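You operate a simulated robot arm through the tools that you are given. There is no shell and no other tool. Be economical: measure what you need, move in short steps, check, and stop when the job is done.

Carry out the task below with a simulated robot arm. There is one attempt and no reset: what you move stays moved.

TASK
Put two of the white filters from the top of the work bench on the silver disc there.
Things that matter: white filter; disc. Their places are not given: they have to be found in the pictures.

It is judged by the outcome, as a careful person would: the job done as asked, and still so three seconds after it is handed in. It fails if anything else is knocked over, pushed out of place, dropped, spilled or broken.

THE ROBOT
A 6-joint arm with a two-finger parallel gripper, fixed in place. Base frame: the origin is at the foot of the arm, x ahead of it, y to its left, z up; the work surface is at about z = 0.88. Lengths are in m, angles in rad, forces in N, time in s.
With the tool pointing down near the work surface it reaches from about 0.24 to 0.64 m from the base axis. Its first joint turns from -1.152 to 1.152 rad. Payload 2.7 kg.
Tool frame: the origin (TCP) lies between the finger pads and is the grasp point; the fingertips stand 0.023 m ahead of it; z points along the fingers, y is the line along which they close. The gripper opens to 0.094 m. The fingers are 0.038 m wide and 0.01 m thick; the gripper's body (0.054 by 0.096 m) begins 0.039 m behind the TCP.
Orientation is that of the tool frame in the base frame, as a unit quaternion [w, x, y, z]. With the fingers straight down and closing along the base's y, the tool's x points along the base's -x, its y along +y and its z along -z.

THE INTERFACE
- The arm moves only by the tool jog_arm. Its argument "series" is a list of rows, each a list of 7 numbers: the shift along the tool's x, y, z in mm, then the turn, a rotation vector about the tool's x, y, z in rad, then the gripper command, from -1 (fully open) to 1 (shut), values between in proportion. In form: [[dx, dy, dz, wx, wy, wz, grip], ...]. A call has 1 to 10 rows; each row shifts and turns the commanded pose from where the row before left it, along the tool's axes as they then stand. A row lasts 0.2 s, in which the tool goes at most 0.05 m and 0.15 rad; a call with a longer step from one row to the next is refused whole, and so is a gripper value outside its range. A pose out of reach is approached as far as the arm can. The call stops where the force on the tool passes 40 N (or 10 N more than at its start, if that is more) or the arm is blocked; 0.2 s more then pass. The fingers move at their own pace (about 0.045 m/s each) and stop on an object; they squeeze with about 44 N. The grip force told is the motor's: it shows also when the fingers shut on nothing. Time passes only in rows, and 0.2 s behind the last, so rows that do not move let the fingers close. It gives the time, the measured TCP pose, the force on the tool (base axes), the opening and the grip force at its end, in the units of the frame above (readings bear some noise).
- Cameras (640 x 400 px; columns grow to the right, rows downward): "scene" is fixed at [0.0906, -0.4463, 1.4056]; the picture's right is [0.61, -0.80, 0.00], its down [-0.44, -0.34, -0.83] and it looks along [0.66, 0.50, -0.56] (base axes); focal length 369 px, centre (320, 200). "wrist" rides on the gripper at [-0.039, 0, -0.044] in the tool frame; the picture's right is [0.00, -1.00, 0.00], its down [0.97, 0.00, -0.24] and it looks along [0.24, 0.00, 0.97] (tool axes); focal length 218 px, centre (320, 200).
- get_image(camera): a new picture of that camera. No time passes.
- locate(camera, pixels): for up to 12 pixels [column, row] of the newest picture of that camera ("zoom" is the newest enlarged one), the place [x, y, z] in the base frame of the surface seen there, good to about 0.002 m. No time passes.
- close_up(camera, box): a new picture of the part [left, top, right, bottom] of that camera's present view, enlarged. No time passes.
- close_job(): hands the job in; it is judged then, once.

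Work in short steps. Measure before you move; look again where a grasp or a placing could have gone wrong, and mend it. You have 60 turns and 16 pictures in all, the two below and enlarged ones among them. Open the gripper and draw the arm clear of the work before you hand the job in, unless the task says otherwise; then end with one line.

The tools are called after ">>>" as name(argument=value, ...) on one line, values as JSON. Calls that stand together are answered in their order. jog_arm: Moves the arm, as the interface text tells. Its arguments: {"type":"object","properties":{"series":{"type":"array"}},"required":["series"]} The other tools are called the same way: get_image (camera) takes a picture; locate (camera, pixels) gives the place of the surface under pixels of a picture; close_up (camera, box) takes an enlarged picture of a part of a camera's view; close_job () hands the job in.

At the start:

```text
clock: 0.0
eef_pos: [0.3617, -0.1198, 1.16]
tool_rot: [0.0, 0.0, 1.0, 0.0]
ft_force: [1.3, 0.9, 0.4]
gripper_width: 0.094
finger_force: 0.0
```

scene: 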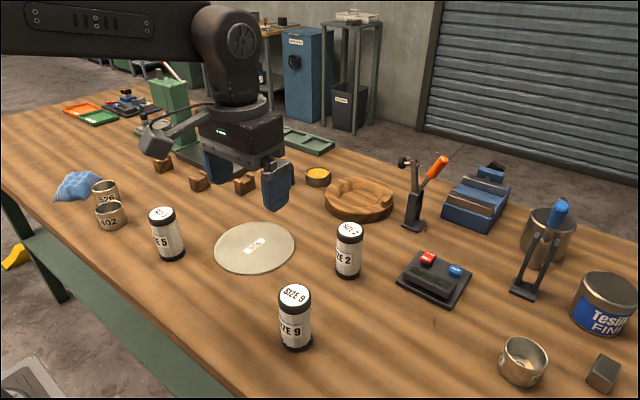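
wrist: 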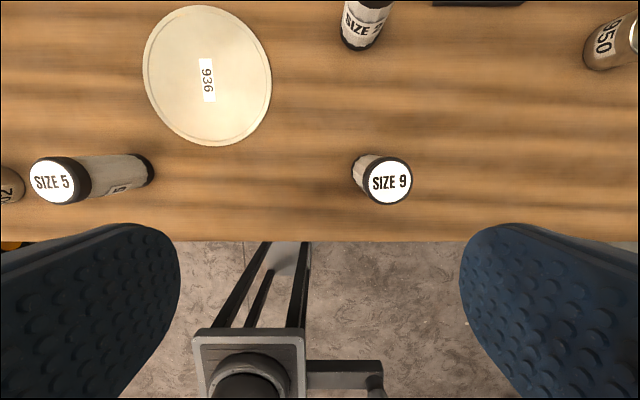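

The white filters are the three cylinders SIZE 5, SIZE 9 and SIZE 2, and the disc is at scene (255,247). I'll measure their tops, the disc and their bases.

>>> locate(camera="scene", pixels=[[162, 213], [295, 292], [349, 230], [255, 247], [216, 247], [295, 247], [255, 224], [255, 271], [168, 257], [297, 347], [347, 276], [245, 188]])

>>> close_up(camera="scene", box=[80, 150, 400, 350])

>>> locate(camera="wrist", pixels=[[52, 182], [390, 182], [207, 75], [143, 75], [271, 75], [207, 7], [207, 145]])

```text
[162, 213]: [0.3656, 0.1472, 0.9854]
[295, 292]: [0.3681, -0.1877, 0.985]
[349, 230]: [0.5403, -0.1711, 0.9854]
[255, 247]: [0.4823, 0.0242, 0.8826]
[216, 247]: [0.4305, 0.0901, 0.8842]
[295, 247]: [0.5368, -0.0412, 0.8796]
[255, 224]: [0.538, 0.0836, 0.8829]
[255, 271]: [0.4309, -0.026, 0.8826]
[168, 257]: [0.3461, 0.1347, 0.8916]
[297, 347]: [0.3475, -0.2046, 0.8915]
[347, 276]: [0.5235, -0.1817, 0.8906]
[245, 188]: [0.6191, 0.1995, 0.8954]
```

```text
2.00 times, centred on (240, 250) of scene
```

zoom: 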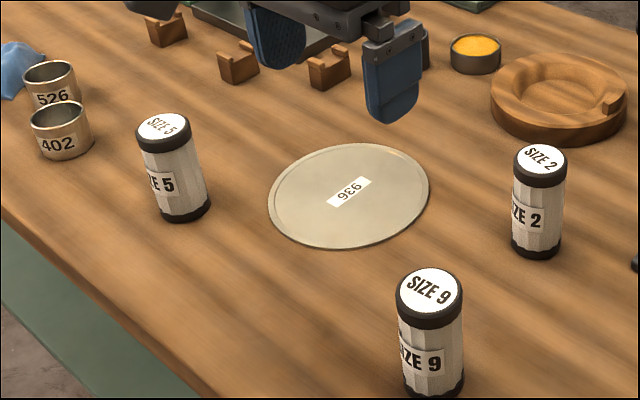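

```text
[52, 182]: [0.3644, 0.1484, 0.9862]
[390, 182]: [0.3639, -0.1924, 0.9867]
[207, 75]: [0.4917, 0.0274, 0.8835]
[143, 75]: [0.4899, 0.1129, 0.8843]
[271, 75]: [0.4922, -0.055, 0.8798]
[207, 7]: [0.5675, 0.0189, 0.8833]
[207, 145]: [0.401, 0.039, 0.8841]
```

SIZE 5 top is at about (0.365, 0.148) and SIZE 9 at (0.366, -0.190). The disc centre is near (0.486, 0.03) with a radius of about 0.083. Next I check the clearance from the cups to SIZE 5 and the disc outline.

>>> locate(camera="zoom", pixels=[[92, 120], [85, 150], [75, 75], [164, 126], [137, 130], [190, 126], [164, 114], [164, 138], [398, 290], [462, 290], [430, 270], [430, 311]])

```text
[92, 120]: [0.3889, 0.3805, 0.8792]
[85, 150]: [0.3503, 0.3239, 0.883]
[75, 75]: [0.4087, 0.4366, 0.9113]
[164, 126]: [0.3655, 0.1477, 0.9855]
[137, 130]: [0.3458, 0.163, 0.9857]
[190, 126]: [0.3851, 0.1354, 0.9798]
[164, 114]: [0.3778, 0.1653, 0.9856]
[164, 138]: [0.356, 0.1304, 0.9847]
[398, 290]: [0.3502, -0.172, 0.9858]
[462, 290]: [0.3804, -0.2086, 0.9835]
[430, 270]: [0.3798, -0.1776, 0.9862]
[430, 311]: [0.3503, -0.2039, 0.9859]
```

Everything has clear space around it. I start with SIZE 9: move above it and go down to just above the top.

>>> jog_arm(series=[[-2, -35, 0, 0, 0, 0, -1], [-2, -35, 0, 0, 0, 0, -1], [0, 0, 40, 0, 0, 0, -1], [0, 0, 40, 0, 0, 0, -1], [0, 0, 30, 0, 0, 0, -1], [0, 0, 0, 0, 0, 0, -1]])

>>> get_image(camera="wrist")

```text
clock: 1.4
eef_pos: [0.3681, -0.1909, 1.0489]
tool_rot: [0.0, 0.0, 1.0, -0.001]
ft_force: [0.4, 1.0, -0.1]
gripper_width: 0.0939
finger_force: 0.1
```

```text
12 pictures are left
```

wrist: 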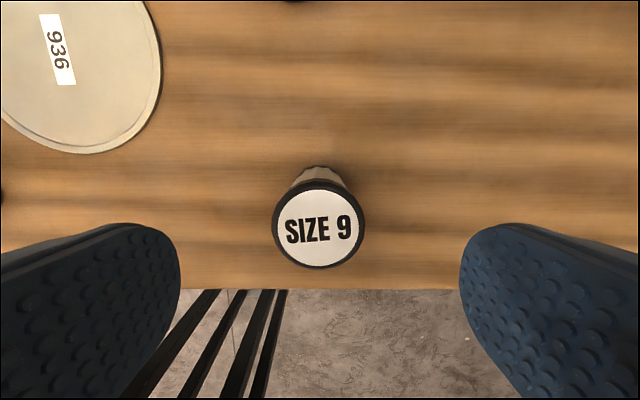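

It is centred (318,228), about 2 mm off in x. I correct that, go down to a TCP height of 0.957 and close.

>>> jog_arm(series=[[2, 0, 32, 0, 0, 0, -1], [0, 0, 30, 0, 0, 0, -1], [0, 0, 30, 0, 0, 0, -1], [0, 0, 0, 0, 0, 0, -1], [0, 0, 0, 0, 0, 0, 1], [0, 0, 0, 0, 0, 0, 1], [0, 0, 0, 0, 0, 0, 1], [0, 0, 0, 0, 0, 0, 1], [0, 0, 0, 0, 0, 0, 1]])

```text
clock: 3.4
eef_pos: [0.3642, -0.1912, 0.958]
tool_rot: [0.0, 0.0, 1.0, 0.0]
ft_force: [0.8, -0.3, -0.2]
gripper_width: 0.0485
finger_force: 44.2
```

Gripped at a width of 48.5 mm. I lift and carry it over the disc's near half, target (0.448, 0.030).

>>> jog_arm(series=[[0, 0, -30, 0, 0, 0, 1], [0, 0, -40, 0, 0, 0, 1], [0, 0, -30, 0, 0, 0, 1], [-14, 37, 0, 0, 0, 0, 1], [-14, 37, 0, 0, 0, 0, 1], [-14, 37, 0, 0, 0, 0, 1], [-14, 37, 0, 0, 0, 0, 1], [-14, 37, 0, 0, 0, 0, 1], [-14, 36, 0, 0, 0, 0, 1], [0, 0, 0, 0, 0, 0, 1]])

>>> get_image(camera="scene")

```text
clock: 5.6
eef_pos: [0.4484, 0.0297, 1.0609]
tool_rot: [0.001, 0.001, 1.0, 0.0]
ft_force: [-0.6, -0.4, -1.3]
gripper_width: 0.049
finger_force: 44.0
```

```text
11 pictures are left
```

scene: 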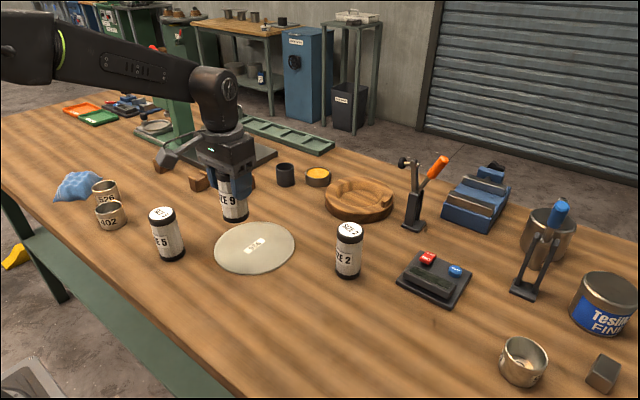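

The filter hangs over the disc. I lower it to about 2 mm above contact, then ease down.

>>> jog_arm(series=[[0, 0, 40, 0, 0, 0, 1], [0, 0, 40, 0, 0, 0, 1], [0, 0, 14, 0, 0, 0, 1], [0, 0, 2, 0, 0, 0, 1], [0, 0, 0, 0, 0, 0, 1]])

```text
clock: 6.8
eef_pos: [0.4482, 0.0318, 0.9618]
tool_rot: [0.0, 0.0, 1.0, 0.0]
ft_force: [-0.7, -0.5, -1.1]
gripper_width: 0.0486
finger_force: 44.4
```

>>> jog_arm(series=[[0, 0, 1, 0, 0, 0, 1], [0, 0, 0, 0, 0, 0, 1]])

>>> close_up(camera="scene", box=[160, 160, 320, 260])

```text
clock: 7.4
eef_pos: [0.4482, 0.0307, 0.9617]
tool_rot: [0.0, 0.0, 1.0, 0.001]
ft_force: [0.1, -0.3, -0.9]
gripper_width: 0.0487
finger_force: 44.0
```

```text
4.00 times, centred on (240, 210) of scene
```

zoom: 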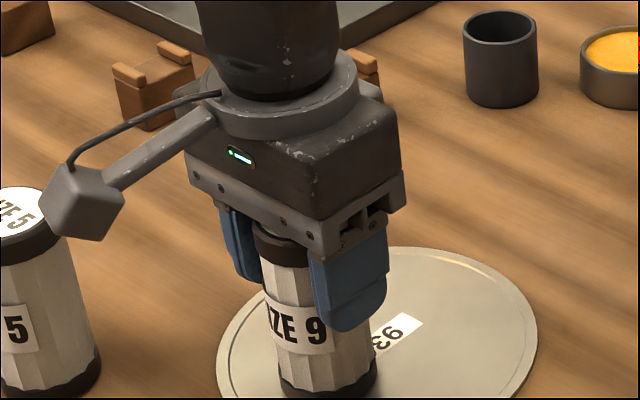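

Nearly touching. A box sticks out from the gripper at (80,200) in the zoom, so I measure it for later clearance.

>>> locate(camera="zoom", pixels=[[80, 180], [80, 232], [100, 232], [160, 130], [45, 205], [285, 392], [370, 380], [180, 60], [490, 340]])

>>> jog_arm(series=[[0, 0, 1, 0, 0, 0, 1], [0, 0, 0, 0, 0, 0, 1]])

```text
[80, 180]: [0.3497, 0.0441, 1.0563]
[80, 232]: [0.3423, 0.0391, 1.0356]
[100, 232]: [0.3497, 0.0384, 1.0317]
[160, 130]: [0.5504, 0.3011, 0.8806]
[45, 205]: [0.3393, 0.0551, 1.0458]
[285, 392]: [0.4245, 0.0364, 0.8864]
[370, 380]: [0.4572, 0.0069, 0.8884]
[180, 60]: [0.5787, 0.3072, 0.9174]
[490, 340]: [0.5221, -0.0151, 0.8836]
```

```text
clock: 8.0
eef_pos: [0.449, 0.0312, 0.96]
tool_rot: [0.001, 0.0, 1.0, 0.001]
ft_force: [-2.7, -1.3, 9.0]
gripper_width: 0.049
finger_force: 44.3
```

Contact at 9 N. The box stays about 4 cm above the filter tops. I open and lift clear.

>>> jog_arm(series=[[0, 0, 0, 0, 0, 0, -1], [0, 0, 0, 0, 0, 0, -1], [0, 0, 0, 0, 0, 0, -1], [0, 0, 0, 0, 0, 0, -1], [0, 0, -30, 0, 0, 0, -1], [0, 0, -40, 0, 0, 0, -1], [0, 0, -30, 0, 0, 0, -1], [0, 0, 0, 0, 0, 0, -1]])

>>> get_image(camera="wrist")

```text
clock: 9.8
eef_pos: [0.4486, 0.0313, 1.0615]
tool_rot: [0.001, 0.0, 1.0, 0.0]
ft_force: [-0.4, 0.6, -0.9]
gripper_width: 0.0942
finger_force: 0.1
```

```text
9 pictures are left
```

wrist: 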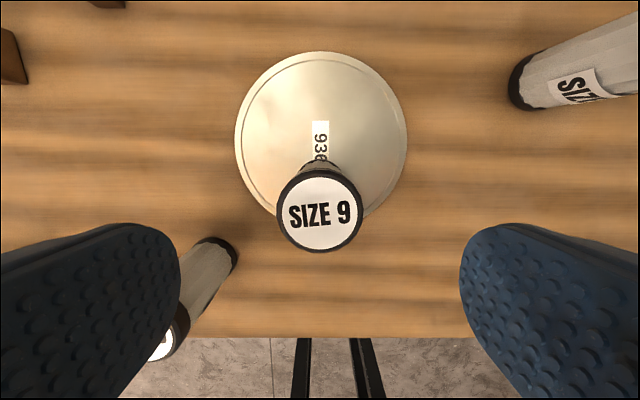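

SIZE 9 stands upright on the disc. I measure the disc outline and move above SIZE 5.

>>> locate(camera="wrist", pixels=[[320, 53], [237, 138], [404, 138], [320, 205]])

>>> jog_arm(series=[[27, 39, 0, 0, 0, 0, -1], [28, 39, 0, 0, 0, 0, -1], [28, 39, 0, 0, 0, 0, -1], [0, 0, 0, 0, 0, 0, -1]])

>>> get_image(camera="wrist")

```text
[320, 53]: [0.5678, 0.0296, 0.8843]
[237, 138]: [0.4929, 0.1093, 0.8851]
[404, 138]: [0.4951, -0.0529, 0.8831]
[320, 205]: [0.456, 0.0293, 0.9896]
```

```text
clock: 10.8
eef_pos: [0.3633, 0.1462, 1.0584]
tool_rot: [0.0, 0.0, 1.0, 0.0]
ft_force: [-0.3, -0.5, 0.4]
gripper_width: 0.0943
finger_force: 0.1
```

```text
8 pictures are left
```

wrist: 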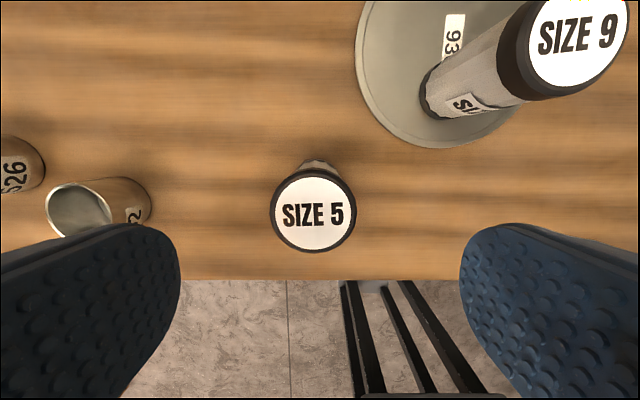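

SIZE 5 is centred at (313,213), so I correct by +3 mm in both x and y, go down and grip.

>>> jog_arm(series=[[-3, 3, 31, 0, 0, 0, -1], [0, 0, 40, 0, 0, 0, -1], [0, 0, 30, 0, 0, 0, -1], [0, 0, 0, 0, 0, 0, -1], [0, 0, 0, 0, 0, 0, 1], [0, 0, 0, 0, 0, 0, 1], [0, 0, 0, 0, 0, 0, 1], [0, 0, 0, 0, 0, 0, 1], [0, 0, 0, 0, 0, 0, 1]])

```text
clock: 12.8
eef_pos: [0.3677, 0.1528, 0.9605]
tool_rot: [0.0, 0.0, 1.0, 0.0]
ft_force: [-0.3, -0.1, 0.0]
gripper_width: 0.0489
finger_force: 44.3
```

Gripped (48.9 mm). I lift 140 mm, above the other filters, and carry it to the disc's far half, target (0.523, 0.029).

>>> jog_arm(series=[[0, 0, -30, 0, 0, 0, 1], [0, 0, -40, 0, 0, 0, 1], [0, 0, -40, 0, 0, 0, 1], [0, 0, -30, 0, 0, 0, 1], [-31, -24, 0, 0, 0, 0, 1], [-31, -25, 0, 0, 0, 0, 1], [-31, -24, 0, 0, 0, 0, 1], [-31, -25, 0, 0, 0, 0, 1], [-31, -24, 0, 0, 0, 0, 1], [0, 0, 0, 0, 0, 0, 1]])

>>> close_up(camera="scene", box=[160, 140, 352, 260])

```text
clock: 15.0
eef_pos: [0.522, 0.0315, 1.0989]
tool_rot: [0.0, 0.0, 1.0, 0.0]
ft_force: [0.4, -0.4, -0.8]
gripper_width: 0.049
finger_force: 43.9
```

```text
3.33 times, centred on (256, 200) of scene
```

zoom: 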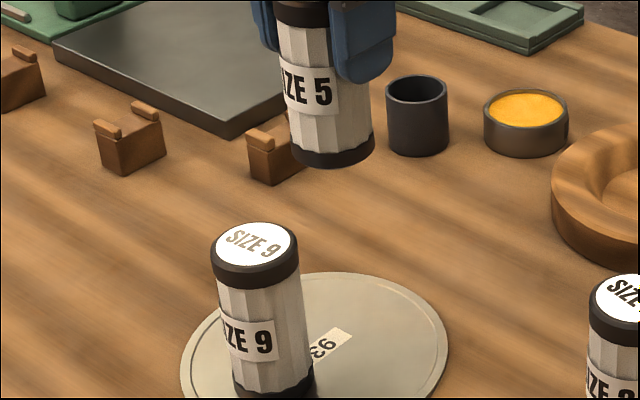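

All is well; I lower it with the same approach (contact expected near 0.962).

>>> jog_arm(series=[[0, 0, 40, 0, 0, 0, 1], [0, 0, 40, 0, 0, 0, 1], [0, 0, 40, 0, 0, 0, 1], [0, 0, 13, 0, 0, 0, 1], [0, 0, 2, 0, 0, 0, 1], [0, 0, 1, 0, 0, 0, 1], [0, 0, 0, 0, 0, 0, 1]])

```text
clock: 16.6
eef_pos: [0.5218, 0.0288, 0.9626]
tool_rot: [0.0, 0.0, 1.0, 0.0]
ft_force: [-0.2, -0.2, -1.5]
gripper_width: 0.049
finger_force: 44.1
```

>>> jog_arm(series=[[0, 0, 1, 0, 0, 0, 1], [0, 0, 0, 0, 0, 0, 1]])

```text
clock: 17.2
eef_pos: [0.5224, 0.0283, 0.9628]
tool_rot: [0.001, -0.001, 1.0, -0.001]
ft_force: [-0.6, 2.2, 5.5]
gripper_width: 0.049
finger_force: 44.1
```

Contact at 5.5 N. I release, lift and look.

>>> jog_arm(series=[[0, 0, 0, 0, 0, 0, -1], [0, 0, 0, 0, 0, 0, -1], [0, 0, 0, 0, 0, 0, -1], [0, 0, 0, 0, 0, 0, -1], [0, 0, -30, 0, 0, 0, -1], [0, 0, -40, 0, 0, 0, -1], [0, 0, -50, 0, 0, 0, -1], [0, 0, -50, 0, 0, 0, -1], [0, 0, -20, 0, 0, 0, -1], [0, 0, 0, 0, 0, 0, -1]])

>>> jog_arm(series=[[40, 0, 0, 0, 0, 0, -1], [40, -40, 0, 0, 0, 0, -1], [40, -40, 0, 0, 0, 0, -1], [40, -40, 0, 0, 0, 0, -1], [0, -30, 0, 0, 0, 0, -1], [0, 0, 0, 0, 0, 0, -1]])

>>> get_image(camera="scene")

>>> get_image(camera="wrist")

```text
clock: 19.4
eef_pos: [0.522, 0.029, 1.1531]
tool_rot: [-0.001, -0.001, 1.0, -0.001]
ft_force: [-0.9, 0.3, 0.0]
gripper_width: 0.0942
finger_force: 0.2
```

```text
refused: row 2 steps farther than a row can; nothing moved
```

```text
6 pictures are left
```

scene: 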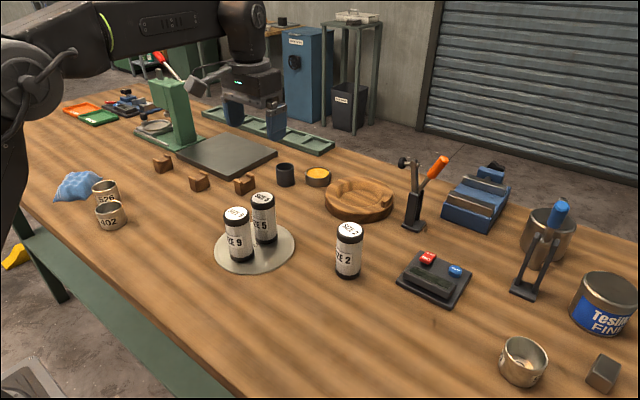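

```text
5 pictures are left
```

wrist: 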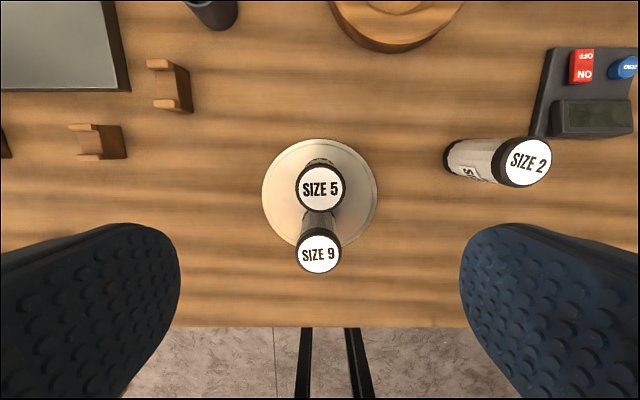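

Both filters, SIZE 9 and SIZE 5, stand upright on the disc and nothing else has moved. The retreat was refused for steps that were too long, so I draw the arm aside in smaller ones.

>>> jog_arm(series=[[35, 0, 0, 0, 0, 0, -1], [35, -20, 0, 0, 0, 0, -1], [35, -30, 0, 0, 0, 0, -1], [30, -35, 0, 0, 0, 0, -1], [20, -35, 0, 0, 0, 0, -1], [0, -25, 0, 0, 0, 0, -1], [0, 0, 0, 0, 0, 0, -1], [0, 0, 0, 0, 0, 0, -1]])

>>> get_image(camera="wrist")

```text
clock: 21.2
eef_pos: [0.3659, -0.1145, 1.1564]
tool_rot: [0.001, 0.001, 1.0, 0.001]
ft_force: [-0.4, 0.4, 0.2]
gripper_width: 0.094
finger_force: 0.0
```

```text
4 pictures are left
```

wrist: 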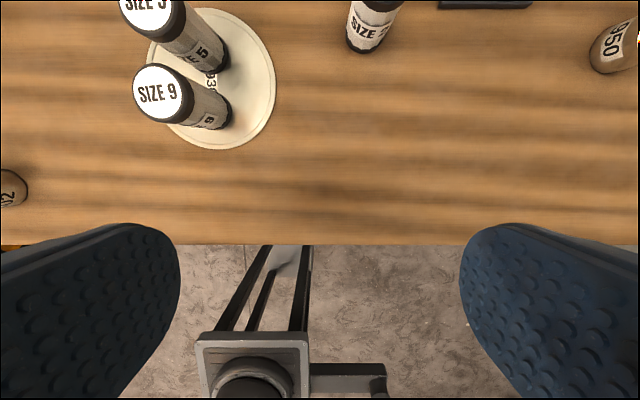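

The arm is clear, the gripper is open and both filters are standing on the disc, so I hand the job in.

>>> close_job()

```text
The job is handed in.
```

The SIZE 9 and SIZE 5 white filters are standing upright on the silver disc; nothing else was moved.
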